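You operate a simulated robot arm through the tools that you are given. There is no shell and no other tool.

The job below is to be done with a simulated robot arm. You get a single attempt, and the scene is never put back.

Task
Swap the split hose for the one that the size plate names, then open the blue valve again.
Fine: the line is bled; drop the split hose in the bucket, lock the hose latch before the valve is opened and wait till the cold gauge shows 3.0 bar. Where these are worked on the way, their far stop is far enough and under half their travel is too little: hose latch.

Only the result counts: the job must be done as asked and must still hold three seconds after the hand-in. Knocking over, shifting, dropping, spilling or breaking anything else fails it.

Robot
A 7-joint arm with a two-finger parallel gripper, fixed in place. Base frame: the origin is on the floor under the middle of its stand, x ahead of it, y to its left, z up; the work surface is at about z = 0.8. Lengths are in m, angles in rad, forces in N, time in s.
It reaches about 1.479 m from its shoulder. Its first joint turns from -2.897 to 2.897 rad. Payload 4.4 kg.
The tool frame sits at the grasp point between the pads (the TCP): z along the fingers, y along the line on which they close. The tips reach 0.023 m beyond it. Largest opening 0.094 m; finger width 0.038, thickness 0.01; the body of the gripper, 0.054 by 0.096 m, starts 0.039 m behind the TCP.
Orientation is told as [roll, pitch, yaw] about the base's x, y, z axes, in that order, counted from this pose: with the fingers straight down and closing along the base's y, the tool's x points along the base's -x, its y along +y and its z along -z.

Tools
- The arm moves only by the tool apply_moves. Its arguments are lists of equal length, an entry for each row: "claw": the finger opening in m, from 0 to 0.094; "xyz": the shift along the base's x, y, z in m, a list of three; "angular": the turn, a rotation vector about the base's x, y, z in rad, a list of three. In form: {"claw": [claw, ...], "xyz": [[x, y, z], ...], "angular": [[rx, ry, rz], ...]}. A call has 1 to 20 rows; each row shifts and turns the commanded pose from where the row before left it. A row lasts 0.2 s, in which the tool goes at most 0.05 m and 0.15 rad; a call with a longer step from one row to the next is refused whole, and so is a gripper value outside its range. Where a pose cannot be reached the arm comes as near as it can. A force on the tool above 60 N (or 10 N above the force at the start of the call, whichever is more), or a blocked arm, ends the call early, and 0.2 s more pass. Each finger travels about 0.072 m/s and halts on what it meets, pressing with about 30 N; the grip force reading is that of the motor and also rises with nothing between the fingers. The clock runs only during rows and for 0.2 s after the last one: add rows that do not move to give the fingers time. It gives the time, the measured TCP pose, the force on the tool (base axes), the opening and the grip force at its end, in the units of the frame above (readings bear some noise), with the torque about the TCP (base axes, N m) and any sound that the robot's microphone picked up.
- Cameras (640 x 400 px; columns grow to the right, rows downward): "scene" is fixed at [0.218, -0.498, 1.4266]; the picture's right is [0.75, -0.66, 0.00], its down [-0.19, -0.22, -0.96] and it looks along [0.63, 0.72, -0.29] (base axes); focal length 312 px, centre (320, 200). "wrist" rides on the gripper at [0.086, 0.016, -0.075] in the tool frame; the picture's right is [-0.18, 0.98, 0.00], its down [-0.58, -0.11, -0.81] and it looks along [-0.79, -0.15, 0.59] (tool axes); focal length 243 px, centre (320, 200).
- get_image(camera): a new picture of that camera. The clock stands still meanwhile.
- pixel_to_xyz(camera, pixels): for up to 12 pixels [column, row] of the newest picture of that camera ("zoom" is the newest enlarged one), the place [x, y, z] in the base frame of the surface seen there, good to about 0.002 m. The clock stands still meanwhile.
- enlarge(camera, box): a new picture of the part [left, top, right, bottom] of that camera's present view, enlarged. The clock stands still meanwhile.
- sign_off(): hands the job in; it is judged then, once.

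Open the gripper and draw the arm clear of the work before you hand the job in, unless the task says otherwise.

The tools are called after "Call:" as name(argument=value, ...) on one line, values as JSON. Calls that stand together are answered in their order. apply_moves: Moves the arm, as the interface text tells. Its arguments: {"type":"object","properties":{"claw":{"type":"array","items":{"type":"number"}},"xyz":{"type":"array","items":{"type":"array","items":{"type":"number"}}},"angular":{"type":"array","items":{"type":"array","items":{"type":"number"}}}},"required":["claw","xyz","angular"]} The other tools are called the same way: get_image (camera) takes a picture; pixel_to_xyz (camera, pixels) gives the place of the surface under pixels of a picture; enlarge (camera, box) takes an enlarged picture of a part of a camera's view; sign_off () hands the job in.

At the start:

```text
t: 0.0
tcp_pos: [0.6597, 0.567, 1.2146]
orientation: [0.0, 0.0, 0.001]
contact_force: [-0.4, 0.0, -0.1]
wrist_torque: [0.01, 0.0, 0.02]
grip_width: 0.0939
finger_force: 0.0
```

scene: 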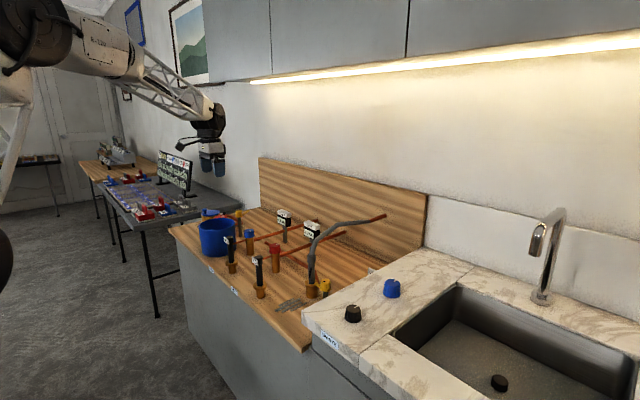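
wrist: 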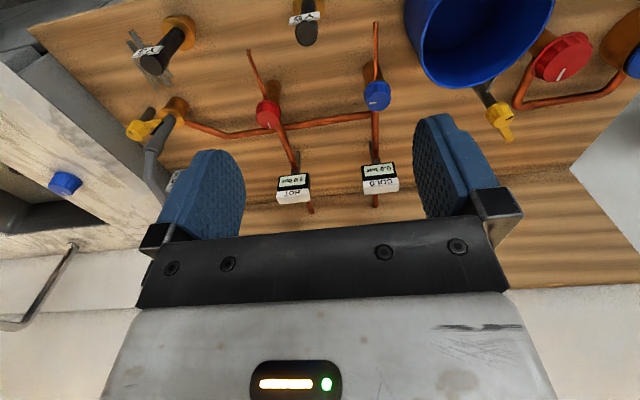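

The first pictures show a wooden board with valves, gauges, hoses and a blue bucket. I take enlarged views of the board to read labels.

Call:
enlarge(camera="scene", box=[160, 190, 400, 340])

Call:
enlarge(camera="wrist", box=[100, 0, 420, 200])

Call:
enlarge(camera="wrist", box=[380, 0, 640, 162])

```text
2.67 times, centred on (280, 265) of scene
```

zoom: 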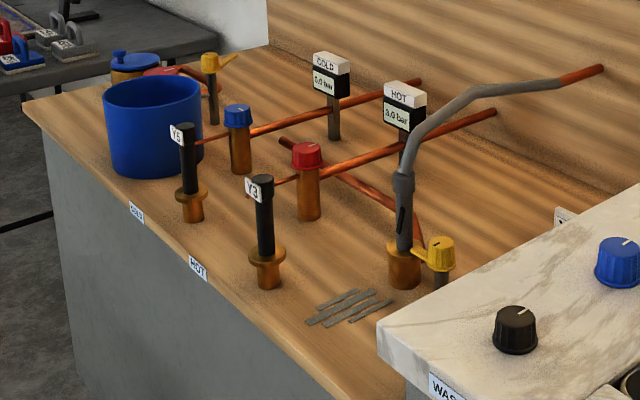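

```text
2.00 times, centred on (260, 100) of wrist
```

zoom: 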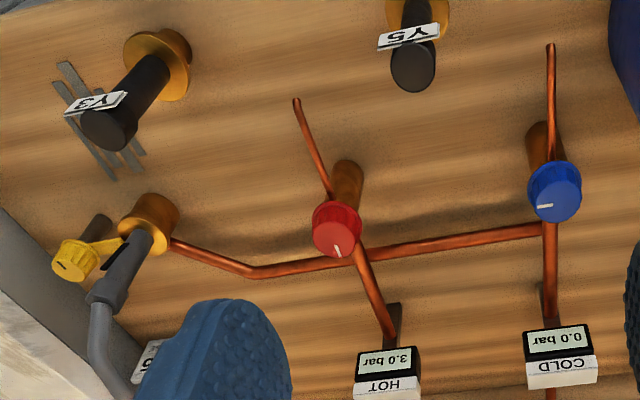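

```text
2.46 times, centred on (510, 81) of wrist
```

zoom: 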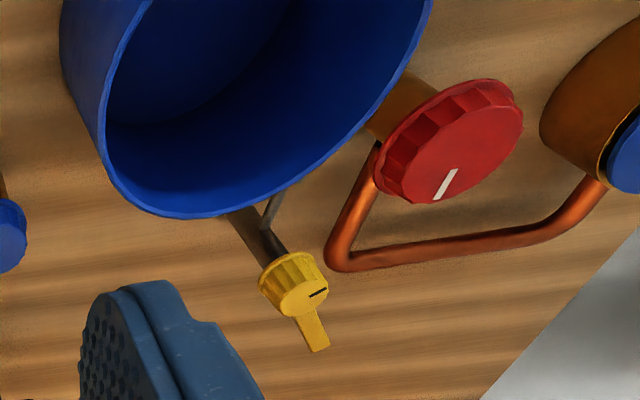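

I see hoses Y3 and Y5 on holders, the split hose on the coupling with a yellow latch, and a small plate behind the counter edge. I measure the positions of key points in the scene view.

Call:
get_image(camera="scene")

Call:
pixel_to_xyz(camera="scene", pixels=[[261, 259], [260, 292], [230, 240], [232, 267], [314, 292], [311, 258], [325, 284], [249, 232], [275, 246], [218, 240], [372, 271], [386, 216]])

Call:
get_image(camera="wrist")

Call:
pixel_to_xyz(camera="wrist", pixels=[[158, 65], [185, 35], [306, 33], [377, 97], [268, 113], [140, 128], [176, 105], [480, 200], [500, 118], [560, 62], [628, 65], [480, 20]])

```text
taken
```

scene: 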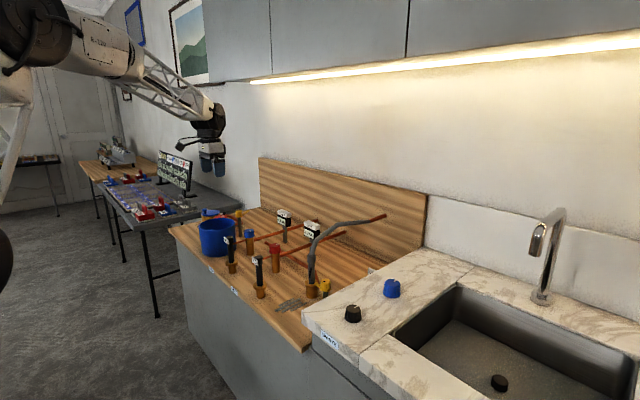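

```text
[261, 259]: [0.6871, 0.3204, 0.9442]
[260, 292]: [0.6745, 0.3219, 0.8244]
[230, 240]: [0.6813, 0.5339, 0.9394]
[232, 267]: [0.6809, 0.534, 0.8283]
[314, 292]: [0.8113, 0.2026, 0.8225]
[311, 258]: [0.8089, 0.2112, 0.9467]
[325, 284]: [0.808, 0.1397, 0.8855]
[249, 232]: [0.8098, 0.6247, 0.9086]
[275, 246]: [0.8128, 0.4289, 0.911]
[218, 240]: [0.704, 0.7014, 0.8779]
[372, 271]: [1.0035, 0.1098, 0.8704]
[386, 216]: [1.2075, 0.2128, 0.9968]
```

```text
taken
```

wrist: 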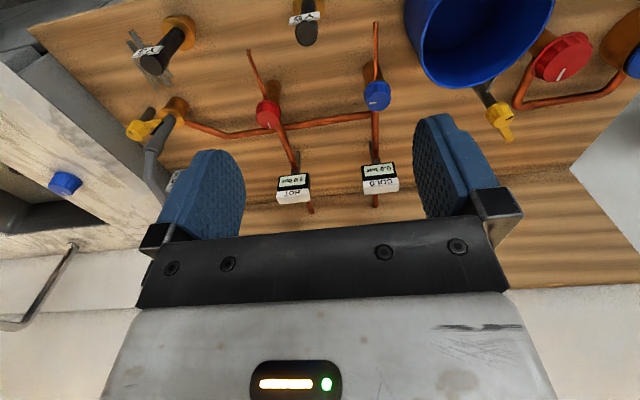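

```text
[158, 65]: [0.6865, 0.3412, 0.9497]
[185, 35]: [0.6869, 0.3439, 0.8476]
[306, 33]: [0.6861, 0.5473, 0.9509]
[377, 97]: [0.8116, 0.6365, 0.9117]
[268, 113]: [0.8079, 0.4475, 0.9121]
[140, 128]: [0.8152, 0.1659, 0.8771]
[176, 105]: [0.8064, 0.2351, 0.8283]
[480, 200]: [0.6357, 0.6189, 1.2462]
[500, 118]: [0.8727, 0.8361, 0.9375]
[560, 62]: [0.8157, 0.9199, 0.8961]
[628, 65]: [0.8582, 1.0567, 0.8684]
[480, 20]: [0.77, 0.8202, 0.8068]
```

Positions are mapped: coupling near (0.81, 0.21), Y3 holder near (0.69, 0.335), Y5 near (0.69, 0.55), blue valve (0.81, 0.635). I move the hand along -y at its present height so the wrist camera can read the plate near (1.0, 0.11, 0.87).

Call:
apply_moves(claw=[0.094, 0.094, 0.094, 0.094, 0.094, 0.094, 0.094, 0.094, 0.094], xyz=[[0, -0.045, 0], [0, -0.045, 0], [0, -0.045, 0], [0, -0.045, 0], [0, -0.045, 0], [0, -0.045, 0], [0, -0.045, 0], [0, -0.045, 0], [0, 0, 0]], angular=[[0, 0, 0], [0, 0, 0], [0, 0, 0], [0, 0, 0], [0, 0, 0], [0, 0, 0], [0, 0, 0], [0, 0, 0], [0, 0, 0]])

Call:
get_image(camera="wrist")

Call:
get_image(camera="scene")

```text
t: 2.0
tcp_pos: [0.6598, 0.2089, 1.2137]
orientation: [0.001, 0.0, -0.002]
contact_force: [0.1, 1.2, 0.3]
wrist_torque: [0.03, 0.0, -0.03]
grip_width: 0.0941
finger_force: 0.1
```

```text
taken
```

wrist: 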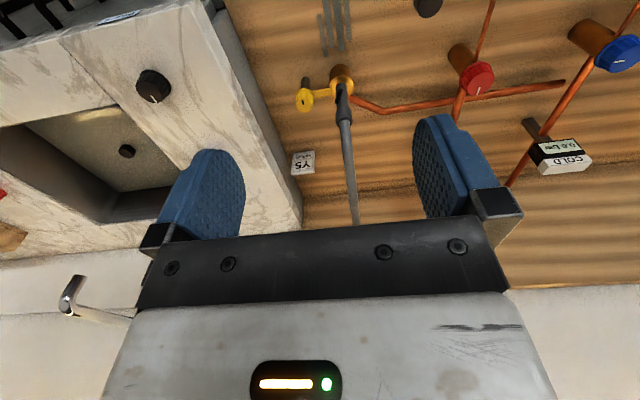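

```text
taken
```

scene: 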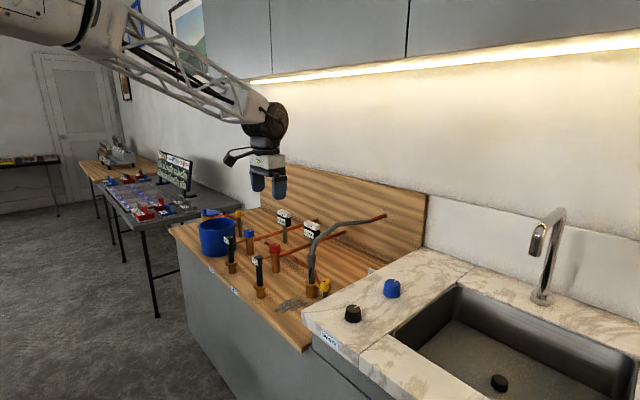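

The plate is now visible at about (302, 163), between the fingers. I enlarge it and the coupling with its latch, and the hose labels.

Call:
enlarge(camera="wrist", box=[270, 140, 334, 180])

Call:
enlarge(camera="wrist", box=[270, 40, 430, 140])

Call:
enlarge(camera="scene", box=[210, 220, 290, 270])

Call:
enlarge(camera="scene", box=[280, 205, 400, 305])

```text
10.00 times, centred on (302, 160) of wrist
```

zoom: 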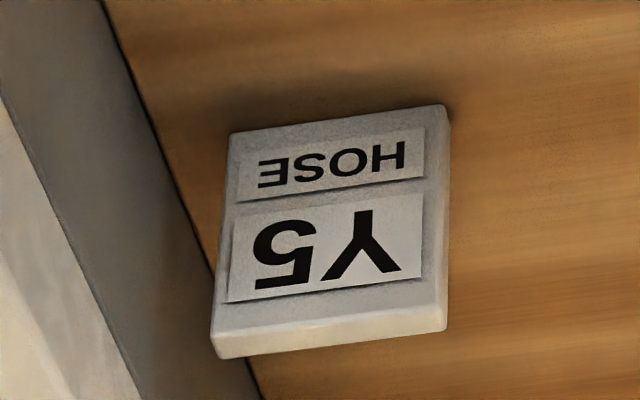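

```text
4.00 times, centred on (350, 90) of wrist
```

zoom: 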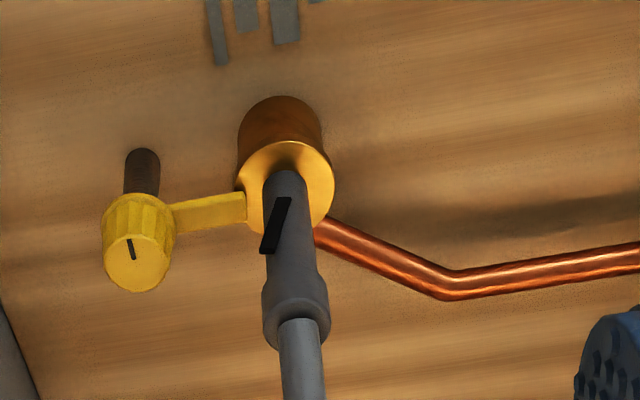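

```text
8.00 times, centred on (250, 245) of scene
```

zoom: 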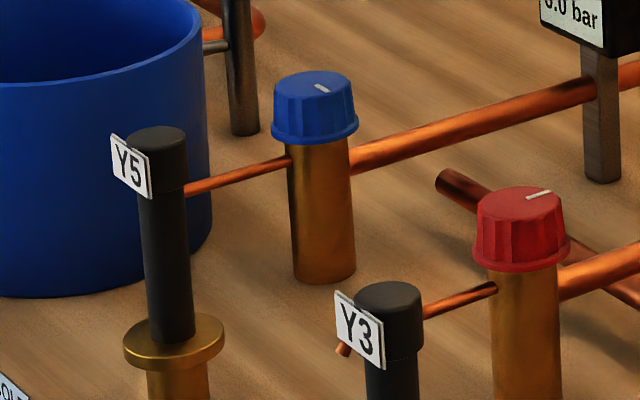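

```text
4.00 times, centred on (340, 255) of scene
```

zoom: 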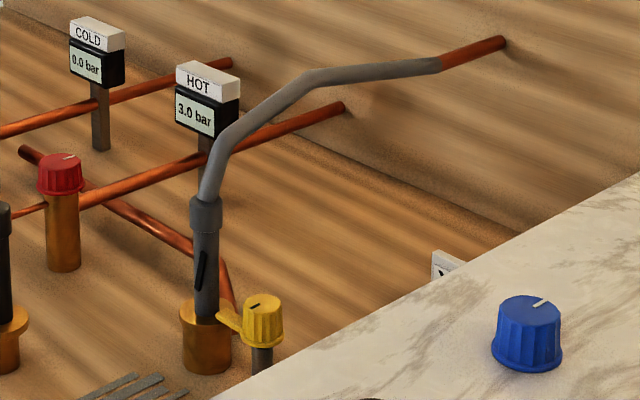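

The plate reads "HOSE Y5", and the split grey hose (slit visible) stands in the coupling with the latch arm over its flange. I measure points on the hose, its tail, the latch and the plate.

Call:
pixel_to_xyz(camera="zoom", pixels=[[205, 215], [212, 190], [225, 140], [310, 80], [430, 66], [490, 45], [205, 280], [204, 318], [230, 318], [262, 306], [262, 340], [205, 350]])

Call:
pixel_to_xyz(camera="wrist", pixels=[[305, 99], [320, 94], [328, 93], [341, 70], [345, 90], [345, 112], [350, 150], [355, 215], [302, 80], [340, 77], [302, 163], [350, 180]])

```text
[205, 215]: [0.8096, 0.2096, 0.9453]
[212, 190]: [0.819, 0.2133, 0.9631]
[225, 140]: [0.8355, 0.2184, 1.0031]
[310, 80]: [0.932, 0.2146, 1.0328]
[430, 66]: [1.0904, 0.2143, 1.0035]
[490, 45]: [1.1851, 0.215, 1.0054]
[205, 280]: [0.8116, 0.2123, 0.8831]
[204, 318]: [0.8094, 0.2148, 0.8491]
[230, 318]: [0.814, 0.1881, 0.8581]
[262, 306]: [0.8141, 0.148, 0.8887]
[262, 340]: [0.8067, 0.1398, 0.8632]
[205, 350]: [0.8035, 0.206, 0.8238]
```

```text
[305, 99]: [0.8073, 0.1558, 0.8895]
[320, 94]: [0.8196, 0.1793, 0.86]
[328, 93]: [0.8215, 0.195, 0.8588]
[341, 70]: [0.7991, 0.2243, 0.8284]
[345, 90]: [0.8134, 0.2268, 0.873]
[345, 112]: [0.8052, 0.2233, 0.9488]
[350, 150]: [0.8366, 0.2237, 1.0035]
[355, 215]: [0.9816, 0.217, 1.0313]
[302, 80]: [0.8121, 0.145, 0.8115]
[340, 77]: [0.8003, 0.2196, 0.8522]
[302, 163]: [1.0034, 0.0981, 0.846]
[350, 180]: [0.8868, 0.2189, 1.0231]
```

The hose body is at about (0.82, 0.22) with a tail running to the wall at (1.19, 0.215, 1.005). I move the hand back and lower to view the hose, latch and tail up close.

Call:
apply_moves(claw=[0.094, 0.094, 0.094, 0.094], xyz=[[-0.035, 0.01, -0.03], [-0.035, 0.015, -0.03], [-0.03, 0.015, -0.03], [0, 0, 0]], angular=[[0, 0, 0], [0, 0, 0], [0, 0, 0], [0, 0, 0]])

Call:
get_image(camera="wrist")

Call:
enlarge(camera="wrist", box=[230, 100, 430, 225])

```text
t: 3.0
tcp_pos: [0.5585, 0.2492, 1.1273]
orientation: [0.001, 0.001, 0.001]
contact_force: [0.8, -0.3, 1.0]
wrist_torque: [0.02, -0.01, -0.01]
grip_width: 0.094
finger_force: 0.0
```

```text
taken
```

wrist: 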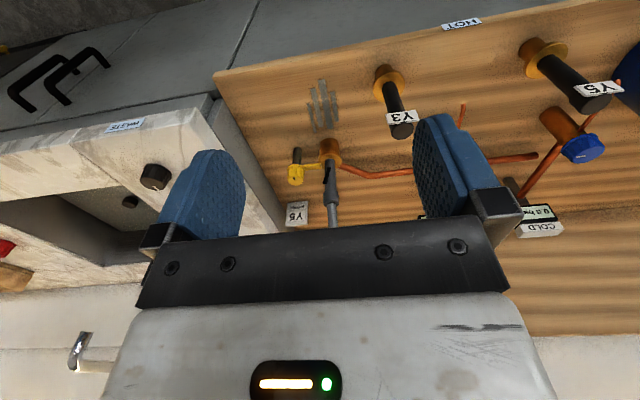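

```text
3.20 times, centred on (330, 162) of wrist
```

zoom: 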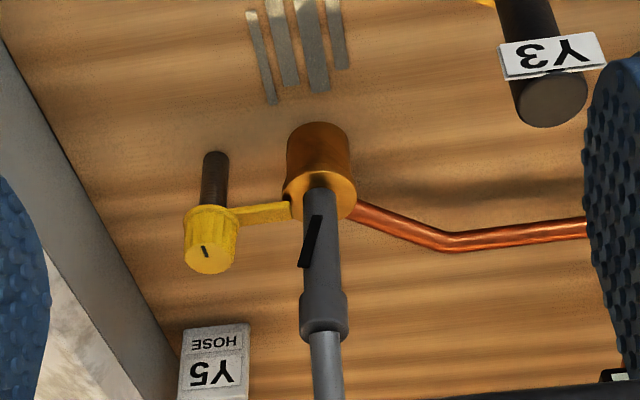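

The latch arm lies over the coupling flange toward +y, the knob top near z 0.89. I check counter height and obstacles around the latch and hose in this view.

Call:
pixel_to_xyz(camera="wrist", pixels=[[200, 140], [155, 170], [262, 210], [240, 190], [297, 172], [290, 170], [302, 178], [331, 200], [338, 200], [400, 130], [392, 75], [600, 95]])

Call:
pixel_to_xyz(camera="zoom", pixels=[[210, 260], [187, 240], [236, 240], [213, 160], [300, 325], [346, 325], [303, 250], [340, 250], [290, 185], [350, 185], [265, 205], [320, 310]])

```text
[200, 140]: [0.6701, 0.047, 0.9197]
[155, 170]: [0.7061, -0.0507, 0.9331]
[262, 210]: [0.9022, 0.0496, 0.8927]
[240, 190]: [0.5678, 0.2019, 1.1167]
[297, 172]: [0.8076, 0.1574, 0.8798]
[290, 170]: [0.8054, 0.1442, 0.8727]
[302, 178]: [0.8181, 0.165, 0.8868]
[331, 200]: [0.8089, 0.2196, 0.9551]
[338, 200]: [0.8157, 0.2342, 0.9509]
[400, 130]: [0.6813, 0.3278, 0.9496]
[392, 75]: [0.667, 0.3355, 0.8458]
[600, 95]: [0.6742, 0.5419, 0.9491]
```

```text
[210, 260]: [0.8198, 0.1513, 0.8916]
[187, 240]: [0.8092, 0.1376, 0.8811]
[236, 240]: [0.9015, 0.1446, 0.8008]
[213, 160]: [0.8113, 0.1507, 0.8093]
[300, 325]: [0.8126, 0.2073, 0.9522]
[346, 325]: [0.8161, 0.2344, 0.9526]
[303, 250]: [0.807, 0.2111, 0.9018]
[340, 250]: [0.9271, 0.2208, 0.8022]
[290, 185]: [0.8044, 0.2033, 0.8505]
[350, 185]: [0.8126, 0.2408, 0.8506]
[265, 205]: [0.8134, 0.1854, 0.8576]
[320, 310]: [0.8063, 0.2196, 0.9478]
```

Latch knob axis is about (0.82, 0.15), top z 0.892; the hose axis about (0.82, 0.221); the counter (z about 0.92) starts beyond y 0.05. I turn the hand +90° about z (so the camera sits away from the hose) while moving over the latch at a safe height.

Call:
apply_moves(claw=[0.094, 0.094, 0.094, 0.094, 0.094, 0.094, 0.094, 0.08, 0.07, 0.06, 0.06, 0.06], xyz=[[0.024, -0.009, 0], [0.024, -0.009, 0], [0.024, -0.009, 0], [0.024, -0.009, 0], [0.024, -0.009, 0], [0.024, -0.009, 0], [0.024, -0.009, 0], [0.024, -0.009, 0], [0.024, -0.009, 0], [0.024, -0.009, 0], [0.0215, -0.009, 0], [0, 0, 0]], angular=[[0, 0, 0.1428], [0, 0, 0.1428], [0, 0, 0.1428], [0, 0, 0.1428], [0, 0, 0.1428], [0, 0, 0.1428], [0, 0, 0.1428], [0, 0, 0.1428], [0, 0, 0.1428], [0, 0, 0.1428], [0, 0, 0.1428], [0, 0, 0]])

Call:
get_image(camera="wrist")

Call:
get_image(camera="scene")

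```text
t: 5.6
tcp_pos: [0.8225, 0.1506, 1.1247]
orientation: [0.001, 0.0, 1.57]
contact_force: [-0.1, -0.5, 0.4]
wrist_torque: [0.01, 0.0, -0.04]
grip_width: 0.06
finger_force: 0.0
```

```text
taken
```

wrist: 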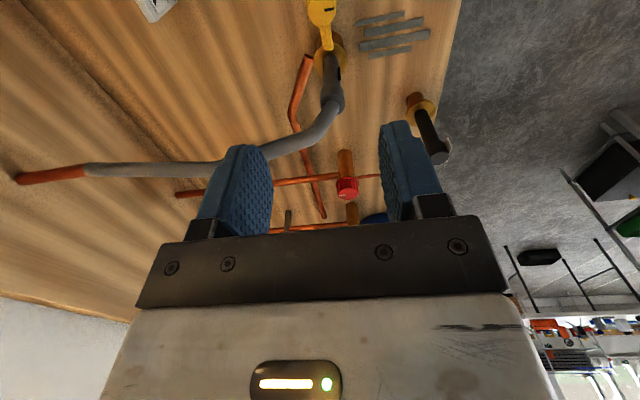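

```text
taken
```

scene: 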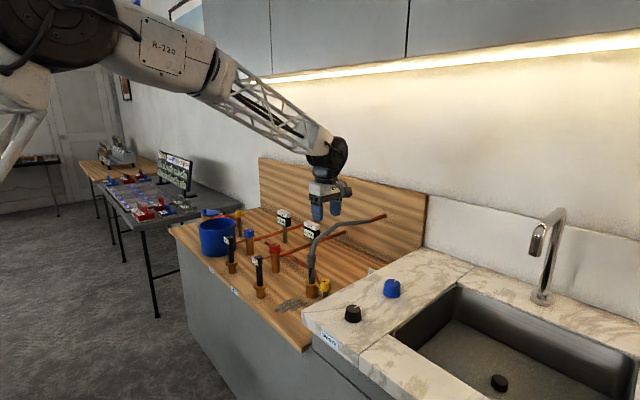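

The hand is above the latch with yaw 1.57 and the tail well clear to +y. I descend to the knob with the fingers 60 mm open.

Call:
apply_moves(claw=[0.06, 0.06, 0.06, 0.06, 0.06, 0.06, 0.06, 0.06, 0.06, 0.06], xyz=[[-0.001, 0, -0.03], [-0.001, 0, -0.03], [0, 0, -0.03], [0, 0, -0.03], [0, 0, -0.03], [0, 0, -0.03], [0, 0, -0.025], [0, 0, -0.02], [0, 0, -0.012], [0, 0, 0]], angular=[[0, 0, 0], [0, 0, 0], [0, 0, 0], [0, 0, 0], [0, 0, 0], [0, 0, 0], [0, 0, 0], [0, 0, 0], [0, 0, 0], [0, 0, 0]])

Call:
enlarge(camera="scene", box=[280, 205, 400, 305])

Call:
get_image(camera="wrist")

```text
t: 7.8
tcp_pos: [0.8189, 0.1482, 0.8867]
orientation: [0.0, 0.0, 1.569]
contact_force: [-0.2, 0.2, -0.5]
wrist_torque: [-0.03, -0.01, -0.01]
grip_width: 0.0599
finger_force: 0.1
```

```text
4.00 times, centred on (340, 255) of scene
```

zoom: 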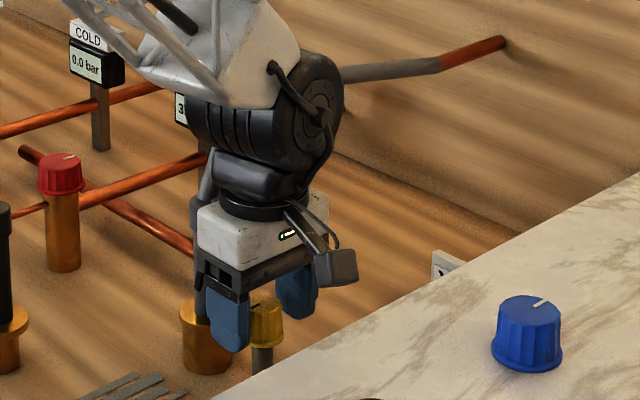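

```text
taken
```

wrist: 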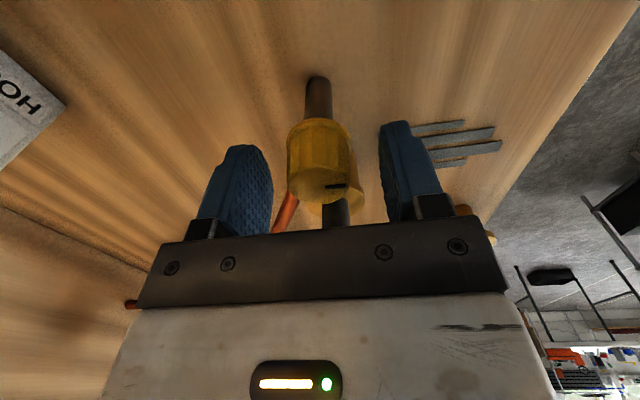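

The knob sits between the fingers at about (320, 170) in the wrist view. I close on it.

Call:
apply_moves(claw=[0.04, 0.02, 0.015, 0.015], xyz=[[0.0005, 0.001, 0], [0.0005, 0.001, 0], [0, 0, 0], [0, 0, 0]], angular=[[0, 0, 0], [0, 0, 0], [0, 0, 0], [0, 0, 0]])

```text
t: 8.8
tcp_pos: [0.8205, 0.1501, 0.8883]
orientation: [0.0, 0.001, 1.568]
contact_force: [29.0, -32.4, -5.2]
wrist_torque: [-0.24, 0.09, -0.04]
grip_width: 0.0309
finger_force: 45.1
```

The knob is gripped (30.9 mm) but with a side load of about 40 N, so I relax the commanded pose slightly toward the load.

Call:
apply_moves(claw=[0.015, 0.015], xyz=[[0.001, -0.001, 0], [0, 0, 0]], angular=[[0, 0, 0], [0, 0, 0]])

```text
t: 9.4
tcp_pos: [0.8192, 0.1493, 0.8875]
orientation: [0.0, 0.0, 1.567]
contact_force: [-0.7, -22.0, 9.2]
wrist_torque: [-0.76, 0.17, -0.03]
grip_width: 0.0312
finger_force: 45.2
```

The x load is gone; I relax y a bit further.

Call:
apply_moves(claw=[0.015, 0.015], xyz=[[0, -0.0015, 0], [0, 0, 0]], angular=[[0, 0, 0], [0, 0, 0]])

```text
t: 10.0
tcp_pos: [0.8211, 0.1502, 0.8879]
orientation: [0.001, 0.002, 1.571]
contact_force: [-3.3, 19.4, 7.1]
wrist_torque: [-0.33, 0.26, -0.09]
grip_width: 0.0312
finger_force: 45.2
```

Load is now small and on the other side, so I correct by 0.7 mm and try a small clockwise turn of 0.1 rad to feel the latch.

Call:
apply_moves(claw=[0.015, 0.015, 0.015], xyz=[[0, 0.0007, 0], [0, 0, 0], [0, 0, 0]], angular=[[0, 0, 0], [0, 0, -0.1], [0, 0, 0]])

Call:
get_image(camera="wrist")

```text
t: 10.8
tcp_pos: [0.8195, 0.15, 0.8875]
orientation: [-0.001, 0.0, 1.47]
contact_force: [-4.7, 29.8, 4.4]
wrist_torque: [0.83, -0.11, 0.02]
grip_width: 0.0311
finger_force: 45.1
```

```text
taken
```

wrist: 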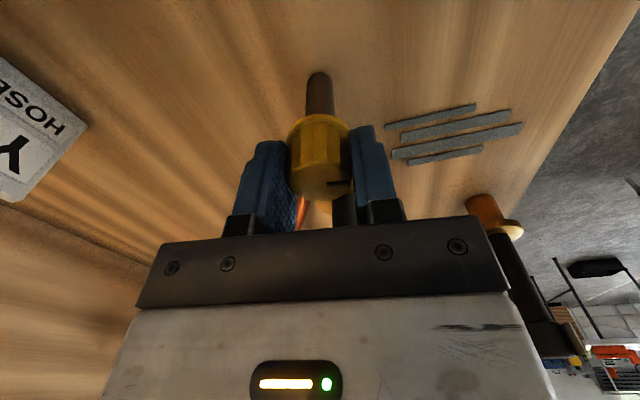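

It turned freely clockwise (torque 0.02 Nm) and the mark kept its place relative to the fingers. I ease the side load and turn on in steps.

Call:
apply_moves(claw=[0.015, 0.015, 0.015, 0.015, 0.015], xyz=[[0, 0.0012, 0], [0, 0, 0], [0, 0, 0], [0, 0, 0], [0, 0, 0]], angular=[[0, 0, -0.05], [0, 0, -0.1], [0, 0, -0.1], [0, 0, -0.1], [0, 0, 0]])

Call:
get_image(camera="wrist")

Call:
enlarge(camera="scene", box=[280, 205, 400, 305])

```text
t: 12.0
tcp_pos: [0.8193, 0.1493, 0.8883]
orientation: [0.0, 0.001, 1.119]
contact_force: [2.9, -24.0, 0.8]
wrist_torque: [-1.11, 0.24, 0.04]
grip_width: 0.0312
finger_force: 45.2
```

```text
taken
```

wrist: 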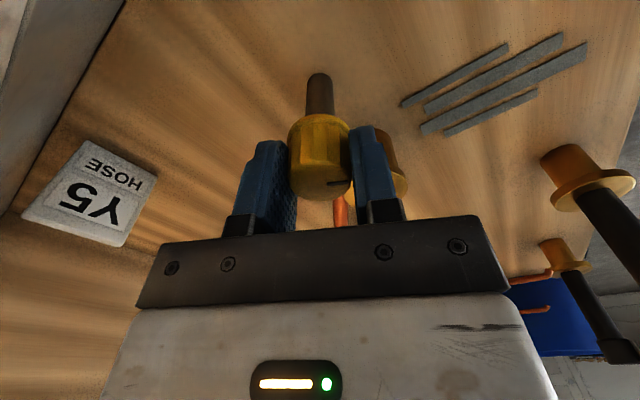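

```text
4.00 times, centred on (340, 255) of scene
```

zoom: 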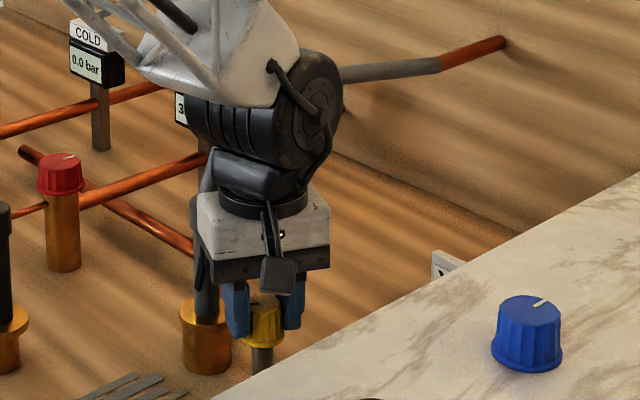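

Still free, 0.45 rad turned. I turn a further 0.33 rad, staying clear of the hose.

Call:
apply_moves(claw=[0.015, 0.015, 0.015, 0.015, 0.015], xyz=[[0, -0.0007, 0], [0, 0, 0], [0, 0, 0], [0, 0, 0], [0, 0, 0]], angular=[[0, 0, -0.05], [0, 0, -0.1], [0, 0, -0.1], [0, 0, -0.08], [0, 0, 0]])

```text
t: 13.2
tcp_pos: [0.8202, 0.1497, 0.8878]
orientation: [0.0, 0.0, 0.788]
contact_force: [-16.5, -0.4, -4.5]
wrist_torque: [0.82, -0.8, -0.01]
grip_width: 0.0311
finger_force: 45.6
```

The latch followed to -0.78 rad in total with no stop felt. I open, turn the hand back 1.12 rad to re-grip.

Call:
apply_moves(claw=[0.06, 0.06, 0.06, 0.06, 0.06, 0.06, 0.06, 0.06, 0.06, 0.06, 0.06], xyz=[[0, 0, 0], [0, 0, 0], [0, 0, 0], [0, 0, 0], [0, 0, 0], [0, 0, 0], [0, 0, 0], [0, 0, 0], [0, 0, 0], [0, 0, 0], [0, 0, 0]], angular=[[0, 0, 0], [0, 0, 0], [0, 0, 0.14], [0, 0, 0.14], [0, 0, 0.14], [0, 0, 0.14], [0, 0, 0.14], [0, 0, 0.14], [0, 0, 0.14], [0, 0, 0.14], [0, 0, 0]])

Call:
get_image(camera="wrist")

Call:
enlarge(camera="scene", box=[280, 205, 400, 305])

```text
t: 15.6
tcp_pos: [0.8208, 0.149, 0.8889]
orientation: [0.001, 0.001, 1.911]
contact_force: [-0.2, 0.3, 0.8]
wrist_torque: [-0.02, -0.02, 0.0]
grip_width: 0.0601
finger_force: 0.0
```

```text
taken
```

wrist: 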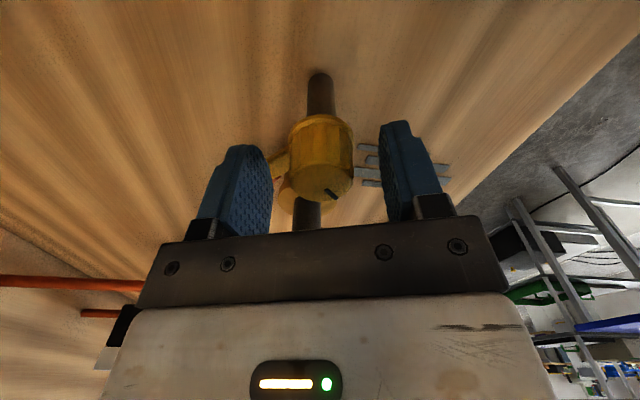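

```text
4.00 times, centred on (340, 255) of scene
```

zoom: 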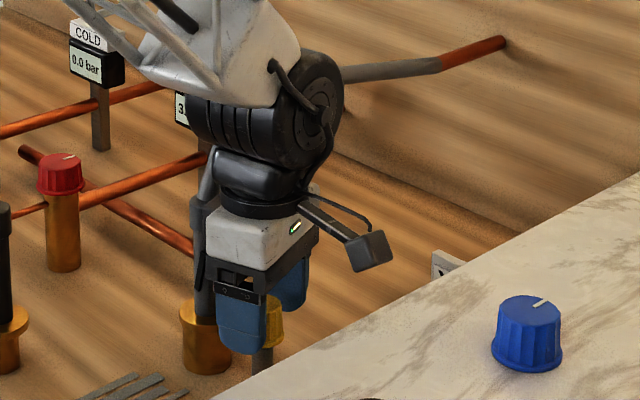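

The latch arm has swung away (seen at about (282, 165) left of the knob). I grip again and turn on clockwise.

Call:
apply_moves(claw=[0.04, 0.015, 0.015, 0.015], xyz=[[0, 0, 0], [0, 0, 0], [0, 0, 0], [0, 0, 0]], angular=[[0, 0, 0], [0, 0, 0], [0, 0, 0], [0, 0, -0.08]])

```text
t: 16.6
tcp_pos: [0.8198, 0.1495, 0.887]
orientation: [0.001, 0.001, 1.83]
contact_force: [-28.6, -7.4, 10.7]
wrist_torque: [0.32, -0.14, 0.06]
grip_width: 0.0319
finger_force: 45.1
```

Gripped again; I ease x by 1 mm and turn on 0.4 rad.

Call:
apply_moves(claw=[0.015, 0.015, 0.015, 0.015, 0.015], xyz=[[-0.001, 0, 0], [0, 0, 0], [0, 0, 0], [0, 0, 0], [0, 0, 0]], angular=[[0, 0, -0.1], [0, 0, -0.1], [0, 0, -0.1], [0, 0, -0.1], [0, 0, 0]])

```text
t: 17.8
tcp_pos: [0.8205, 0.1497, 0.8881]
orientation: [-0.001, 0.0, 1.426]
contact_force: [-4.9, -21.0, -8.6]
wrist_torque: [-0.08, -0.59, -0.01]
grip_width: 0.0319
finger_force: 45.0
```

Total turned about -1.26 rad, torque still near zero. I turn on in small steps and watch for the stop.

Call:
apply_moves(claw=[0.015, 0.015, 0.015, 0.015], xyz=[[0, -0.0007, 0], [0, 0, 0], [0, 0, 0], [0, 0, 0]], angular=[[0, 0, -0.1], [0, 0, -0.1], [0, 0, -0.1], [0, 0, 0]])

Call:
get_image(camera="wrist")

```text
t: 18.8
tcp_pos: [0.8191, 0.1509, 0.8885]
orientation: [0.0, 0.0, 1.129]
contact_force: [2.7, -19.1, -6.6]
wrist_torque: [-0.18, 0.56, 0.0]
grip_width: 0.032
finger_force: 45.2
```

```text
taken
```

wrist: 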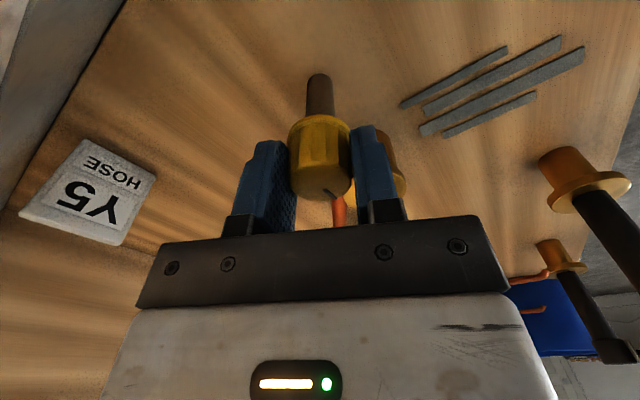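

Now about -1.56 rad in total, mark still turning with the fingers at (330, 195). One more small turn to feel for a stop.

Call:
apply_moves(claw=[0.015, 0.015, 0.015], xyz=[[0, -0.0006, 0], [0, 0, 0], [0, 0, 0]], angular=[[0, 0, -0.08], [0, 0, -0.08], [0, 0, 0]])

Call:
get_image(camera="wrist")

```text
t: 19.6
tcp_pos: [0.8194, 0.1493, 0.889]
orientation: [0.0, 0.0, 0.968]
contact_force: [5.7, 4.8, -6.0]
wrist_torque: [0.37, -0.44, 0.06]
grip_width: 0.0315
finger_force: 45.0
```

```text
taken
```

wrist: 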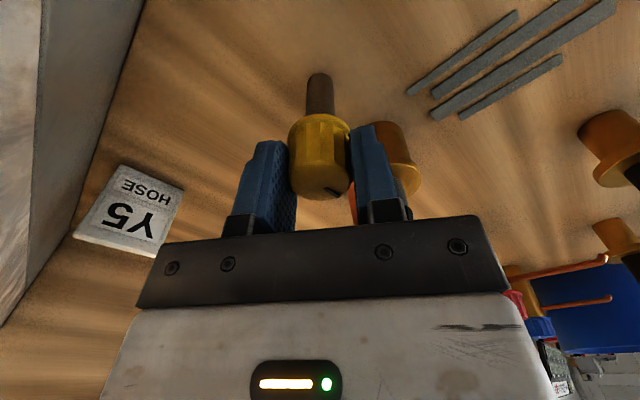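

The mark shifted relative to the fingers and the grip width changed, so the stop is likely reached. I open, rise straight up, and look at the latch.

Call:
apply_moves(claw=[0.06, 0.06, 0.06, 0.06, 0.06, 0.06, 0.06, 0.06, 0.06], xyz=[[0, 0, 0], [0, 0, 0.0], [0, 0, 0.03], [0, 0, 0.04], [0, 0, 0.04], [0, 0, 0.045], [0, 0, 0.045], [0, 0, 0.04], [0, 0, 0]], angular=[[0, 0, 0], [0, 0, 0], [0, 0, 0], [0, 0, 0], [0, 0, 0], [0, 0, 0], [0, 0, 0], [0, 0, 0], [0, 0, 0]])

Call:
get_image(camera="wrist")

Call:
enlarge(camera="scene", box=[280, 205, 400, 305])

```text
t: 21.6
tcp_pos: [0.82, 0.1494, 1.1292]
orientation: [0.0, -0.001, 0.969]
contact_force: [-0.3, 1.1, 0.0]
wrist_torque: [0.02, 0.01, -0.01]
grip_width: 0.0599
finger_force: 0.1
```

```text
taken
```

wrist: 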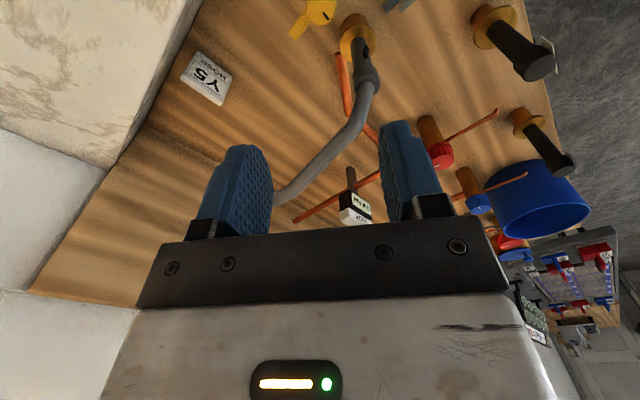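

```text
4.00 times, centred on (340, 255) of scene
```

zoom: 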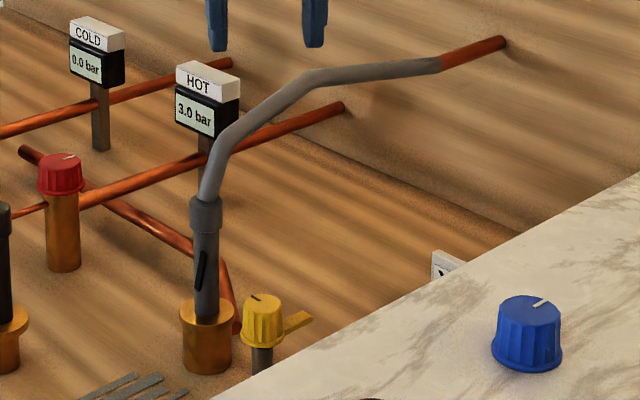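

The latch arm now points to +x (scene zoom (298, 320)), away from the coupling: unlocked. I measure the bucket rim and hose from this view.

Call:
pixel_to_xyz(camera="wrist", pixels=[[487, 192], [540, 163], [586, 205], [535, 238], [540, 205], [352, 85], [365, 60], [368, 92], [350, 130], [300, 185], [535, 165], [565, 165]])

Call:
enlarge(camera="wrist", box=[440, 90, 640, 215])

Call:
enlarge(camera="scene", box=[180, 195, 276, 255])

Call:
pixel_to_xyz(camera="zoom", pixels=[[125, 170], [255, 160], [380, 165], [250, 190], [250, 130], [245, 240], [400, 125], [420, 100], [200, 100], [150, 100], [135, 300], [200, 170]])

```text
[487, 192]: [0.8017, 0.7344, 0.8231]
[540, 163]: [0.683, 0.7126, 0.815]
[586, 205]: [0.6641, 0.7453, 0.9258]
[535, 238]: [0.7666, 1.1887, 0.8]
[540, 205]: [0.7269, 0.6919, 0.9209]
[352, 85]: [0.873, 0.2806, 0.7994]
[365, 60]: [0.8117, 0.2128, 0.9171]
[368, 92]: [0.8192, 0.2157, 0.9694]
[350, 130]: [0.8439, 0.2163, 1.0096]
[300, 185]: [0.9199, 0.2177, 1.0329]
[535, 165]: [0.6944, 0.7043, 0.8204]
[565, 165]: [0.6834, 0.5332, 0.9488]
```

```text
3.20 times, centred on (540, 152) of wrist
```

zoom: 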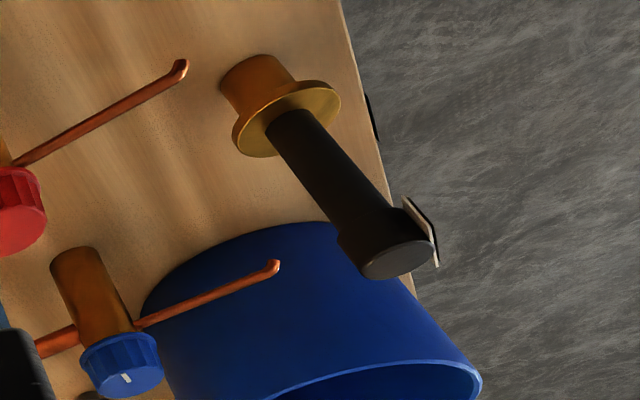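

```text
6.67 times, centred on (228, 225) of scene
```

zoom: 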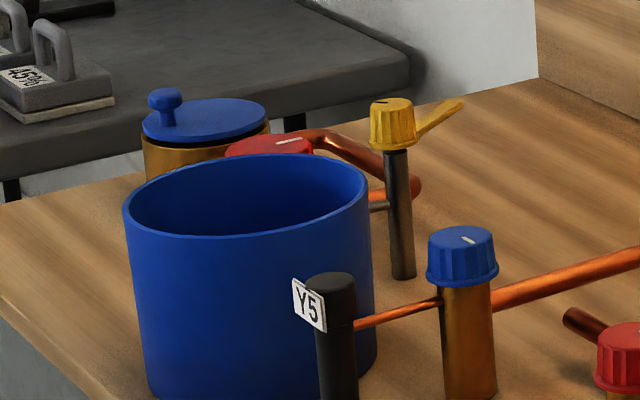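

```text
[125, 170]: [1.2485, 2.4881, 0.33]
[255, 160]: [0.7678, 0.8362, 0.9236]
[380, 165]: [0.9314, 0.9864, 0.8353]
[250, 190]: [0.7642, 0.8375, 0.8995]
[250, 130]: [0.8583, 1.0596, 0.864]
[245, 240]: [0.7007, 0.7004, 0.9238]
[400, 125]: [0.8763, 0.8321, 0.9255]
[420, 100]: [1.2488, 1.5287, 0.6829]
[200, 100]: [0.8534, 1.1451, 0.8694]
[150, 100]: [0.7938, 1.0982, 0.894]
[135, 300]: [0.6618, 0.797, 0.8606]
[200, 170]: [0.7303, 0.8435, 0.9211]
```

The bucket rim fits a circle about (0.735, 0.768), radius 0.075, rim z 0.924. I now go back with the hand to yaw 0 and pitch the fingers forward (about 35° below horizontal), to reach the split hose under its collar from the front.

Call:
apply_moves(claw=[0.05, 0.05, 0.05, 0.05, 0.05, 0.05, 0.05, 0.05, 0.05, 0.05, 0.05, 0.05, 0.05, 0.05, 0.05], xyz=[[-0.03, 0.01, 0.005], [-0.03, 0.01, 0], [-0.03, 0.01, 0], [-0.03, 0.01, 0], [-0.03, 0.01, 0], [-0.03, 0.01, 0], [-0.03, 0.012, 0], [0, 0, -0.01], [0, 0, -0.01], [0, 0, -0.01], [0, 0, -0.01], [0, 0, -0.01], [0, 0, 0], [0, 0, 0], [0, 0, 0]], angular=[[0, 0, -0.1384], [0, 0, -0.1384], [0, 0, -0.1384], [0, 0, -0.1384], [0, 0, -0.1384], [0, 0, -0.1384], [0, 0, -0.1384], [0, -0.137, 0], [0, -0.137, 0], [0, -0.137, 0], [0, -0.137, 0], [0, -0.137, 0], [0, -0.137, 0], [0, -0.138, 0], [0, 0, 0]])

Call:
get_image(camera="wrist")

Call:
get_image(camera="scene")

```text
t: 24.8
tcp_pos: [0.6094, 0.2206, 1.0835]
orientation: [-0.001, -0.961, 0.0]
contact_force: [0.1, -0.7, 0.0]
wrist_torque: [-0.01, -0.01, 0.03]
grip_width: 0.0501
finger_force: 0.0
```

```text
taken
```

wrist: 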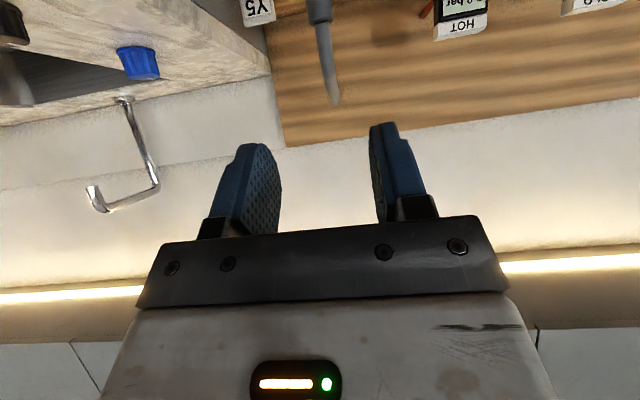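

```text
taken
```

scene: 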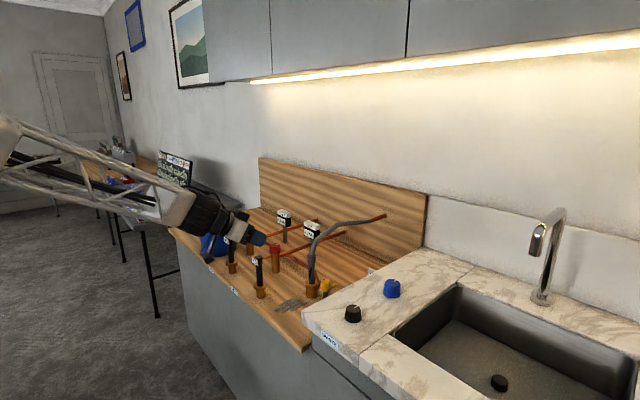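

The pose is good (pitch -0.961). I approach along the finger direction to the hose body just under the collar, aiming for TCP about (0.812, 0.221, 0.90).

Call:
apply_moves(claw=[0.05, 0.05, 0.05, 0.05, 0.05, 0.05], xyz=[[0.03, 0, -0.031], [0.03, 0, -0.031], [0.03, 0, -0.031], [0.03, 0.0005, -0.031], [0.025, 0, -0.0175], [0, 0, 0]], angular=[[0, 0, 0], [0, 0, 0], [0, 0, 0], [0, 0, 0], [0, 0, 0], [0, 0, 0]])

Call:
get_image(camera="wrist")

Call:
enlarge(camera="scene", box=[240, 205, 360, 305])

```text
t: 26.2
tcp_pos: [0.7552, 0.2219, 0.9407]
orientation: [-0.002, -0.959, 0.001]
contact_force: [0.2, -0.2, -0.3]
wrist_torque: [0.0, -0.03, -0.02]
grip_width: 0.0501
finger_force: 0.1
```

```text
taken
```

wrist: 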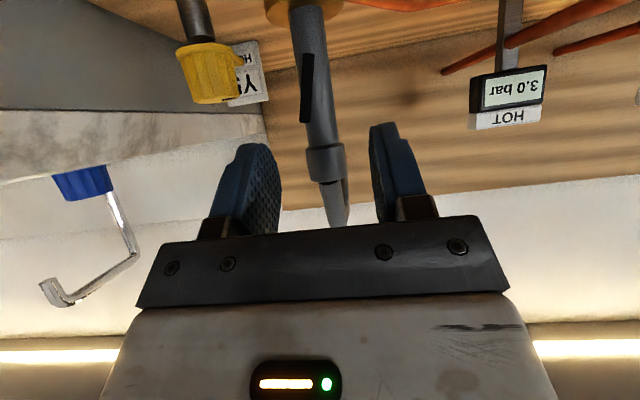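

```text
4.00 times, centred on (300, 255) of scene
```

zoom: 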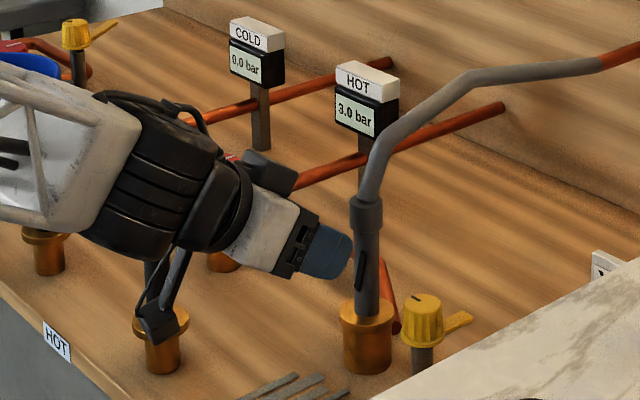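

The hose is centred between the fingers at about column 325. I move in the remaining 70 mm along the finger direction.

Call:
apply_moves(claw=[0.05, 0.05, 0.05, 0.05], xyz=[[0.02, 0, -0.014], [0.02, 0, -0.014], [0.017, 0, -0.012], [0, 0, 0]], angular=[[0, 0, 0], [0, 0, 0], [0, 0, 0], [0, 0, 0]])

Call:
get_image(camera="wrist")

Call:
enlarge(camera="scene", box=[240, 205, 360, 305])

```text
t: 27.2
tcp_pos: [0.8121, 0.2213, 0.9014]
orientation: [-0.002, -0.961, 0.001]
contact_force: [0.3, -0.4, 0.3]
wrist_torque: [-0.01, -0.02, 0.01]
grip_width: 0.0499
finger_force: 0.0
```

```text
taken
```

wrist: 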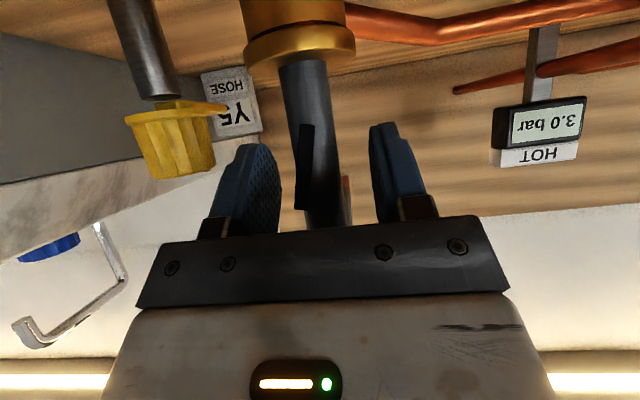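

```text
4.00 times, centred on (300, 255) of scene
```

zoom: 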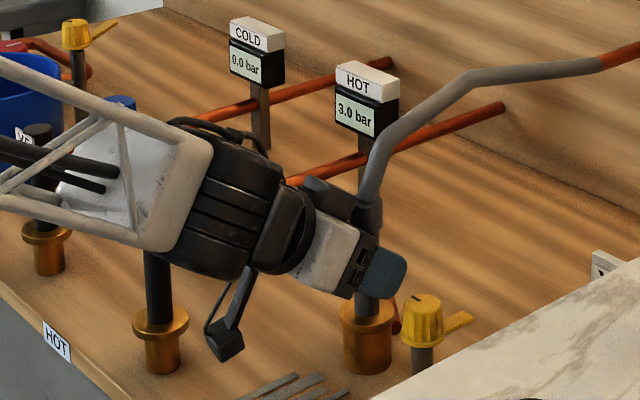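

The hose is between the pads at (322, 150) and nothing touches. I close on it.

Call:
apply_moves(claw=[0.03, 0.01, 0.005, 0.005], xyz=[[0, 0, 0], [0, 0, 0], [0, 0, 0], [0, 0, 0]], angular=[[0, 0, 0], [0, 0, 0], [0, 0, 0], [0, 0, 0]])

```text
t: 28.2
tcp_pos: [0.8109, 0.2211, 0.9003]
orientation: [-0.001, -0.959, 0.002]
contact_force: [0.2, -0.9, -0.1]
wrist_torque: [0.03, 0.02, -0.05]
grip_width: 0.0213
finger_force: 30.1
```

Gripped at 21 mm with almost no side load. I lift gently by 20 mm first to see how the hose and its tail behave.

Call:
apply_moves(claw=[0.005, 0.005, 0.005, 0.005], xyz=[[0, 0, 0.005], [0, 0, 0.005], [0, 0, 0.01], [0, 0, 0]], angular=[[0, 0, 0], [0, 0, 0], [0, 0, 0], [0, 0, 0]])

Call:
get_image(camera="wrist")

Call:
enlarge(camera="scene", box=[240, 190, 400, 305])

```text
t: 29.2
tcp_pos: [0.8097, 0.2219, 0.9216]
orientation: [-0.001, -0.96, 0.003]
contact_force: [-0.2, 0.6, -1.9]
wrist_torque: [0.02, 0.01, 0.0]
grip_width: 0.0211
finger_force: 30.0
```

```text
taken
```

wrist: 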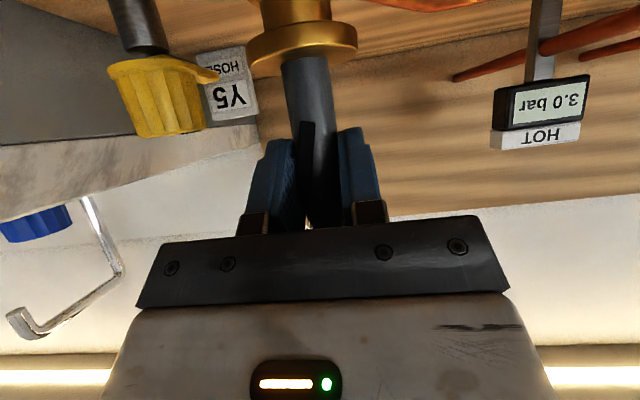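

```text
3.48 times, centred on (320, 248) of scene
```

zoom: 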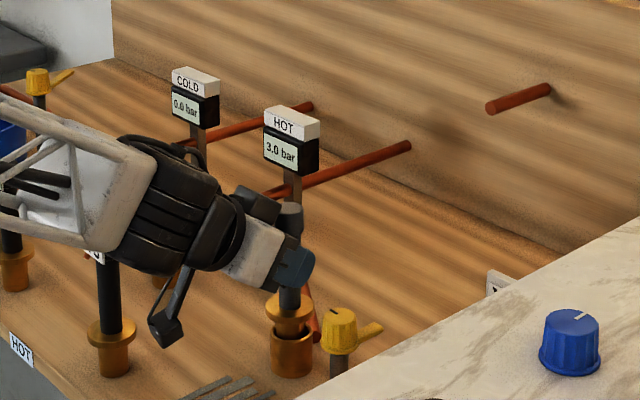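

The hose came free with its brass plug (scene zoom (290, 308)); the tail only was drawn while connected. I lift straight up by 0.16 m.

Call:
apply_moves(claw=[0.005, 0.005, 0.005, 0.005, 0.005, 0.005], xyz=[[0, 0, 0.025], [0, 0, 0.035], [0, 0, 0.035], [0, 0, 0.035], [0, 0, 0.03], [0, 0, 0]], angular=[[0, 0, 0], [0, 0, 0], [0, 0, 0], [0, 0, 0], [0, 0, 0], [0, 0, 0]])

Call:
enlarge(camera="scene", box=[240, 190, 400, 305])

Call:
get_image(camera="wrist")

```text
t: 30.6
tcp_pos: [0.8107, 0.2222, 1.0816]
orientation: [-0.002, -0.958, 0.0]
contact_force: [-0.1, 0.5, -1.1]
wrist_torque: [0.01, -0.03, 0.0]
grip_width: 0.0213
finger_force: 30.0
```

```text
3.48 times, centred on (320, 248) of scene
```

zoom: 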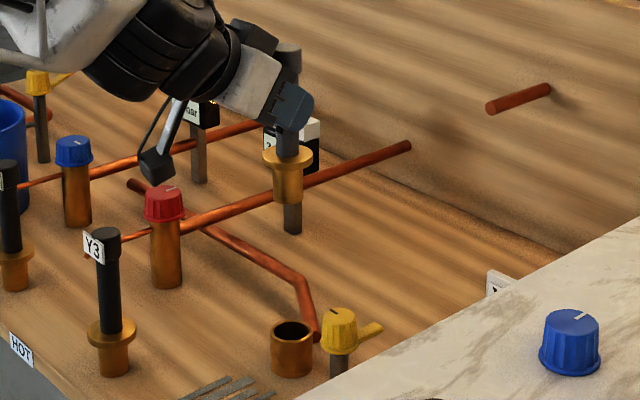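

```text
taken
```

wrist: 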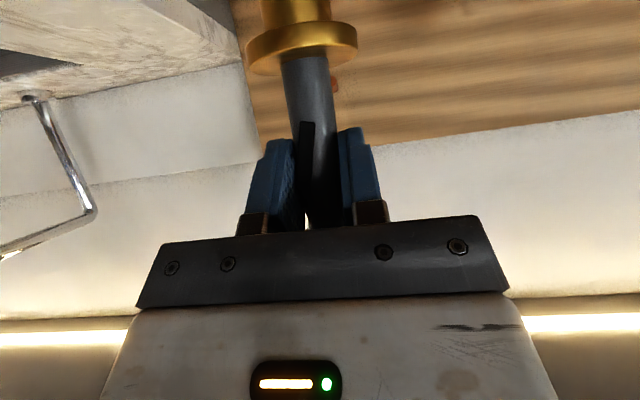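

The hose is out: grey tube, brass flange and a lower spigot. I measure its parts and the open socket.

Call:
enlarge(camera="scene", box=[280, 190, 360, 300])

Call:
pixel_to_xyz(camera="scene", pixels=[[323, 253], [323, 248], [324, 240], [323, 233], [324, 203], [323, 286], [318, 283], [329, 286]])

```text
3.64 times, centred on (320, 245) of scene
```

zoom: 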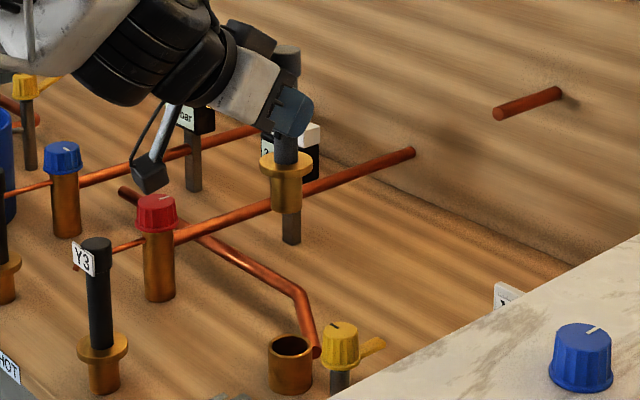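

```text
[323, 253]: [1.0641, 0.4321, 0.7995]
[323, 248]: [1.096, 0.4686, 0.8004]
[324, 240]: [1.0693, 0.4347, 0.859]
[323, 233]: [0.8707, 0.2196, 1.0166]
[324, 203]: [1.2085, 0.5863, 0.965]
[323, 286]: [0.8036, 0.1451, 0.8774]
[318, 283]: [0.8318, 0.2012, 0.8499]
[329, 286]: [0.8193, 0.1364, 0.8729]
```

I repeat the measurement using the enlarged picture's own pixels.

Call:
pixel_to_xyz(camera="zoom", pixels=[[291, 240], [291, 215], [286, 207], [286, 190], [286, 168], [262, 165], [309, 165], [285, 148], [287, 60], [290, 345], [270, 355], [310, 350]])

```text
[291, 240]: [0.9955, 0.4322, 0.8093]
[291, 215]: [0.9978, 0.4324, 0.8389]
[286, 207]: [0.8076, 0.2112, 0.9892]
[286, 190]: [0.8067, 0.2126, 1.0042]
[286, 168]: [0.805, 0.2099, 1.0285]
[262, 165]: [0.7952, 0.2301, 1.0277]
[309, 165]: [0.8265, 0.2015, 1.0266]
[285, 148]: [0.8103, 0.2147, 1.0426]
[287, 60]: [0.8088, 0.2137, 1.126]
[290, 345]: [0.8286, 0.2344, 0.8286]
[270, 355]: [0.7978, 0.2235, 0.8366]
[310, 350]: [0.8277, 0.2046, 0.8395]
```

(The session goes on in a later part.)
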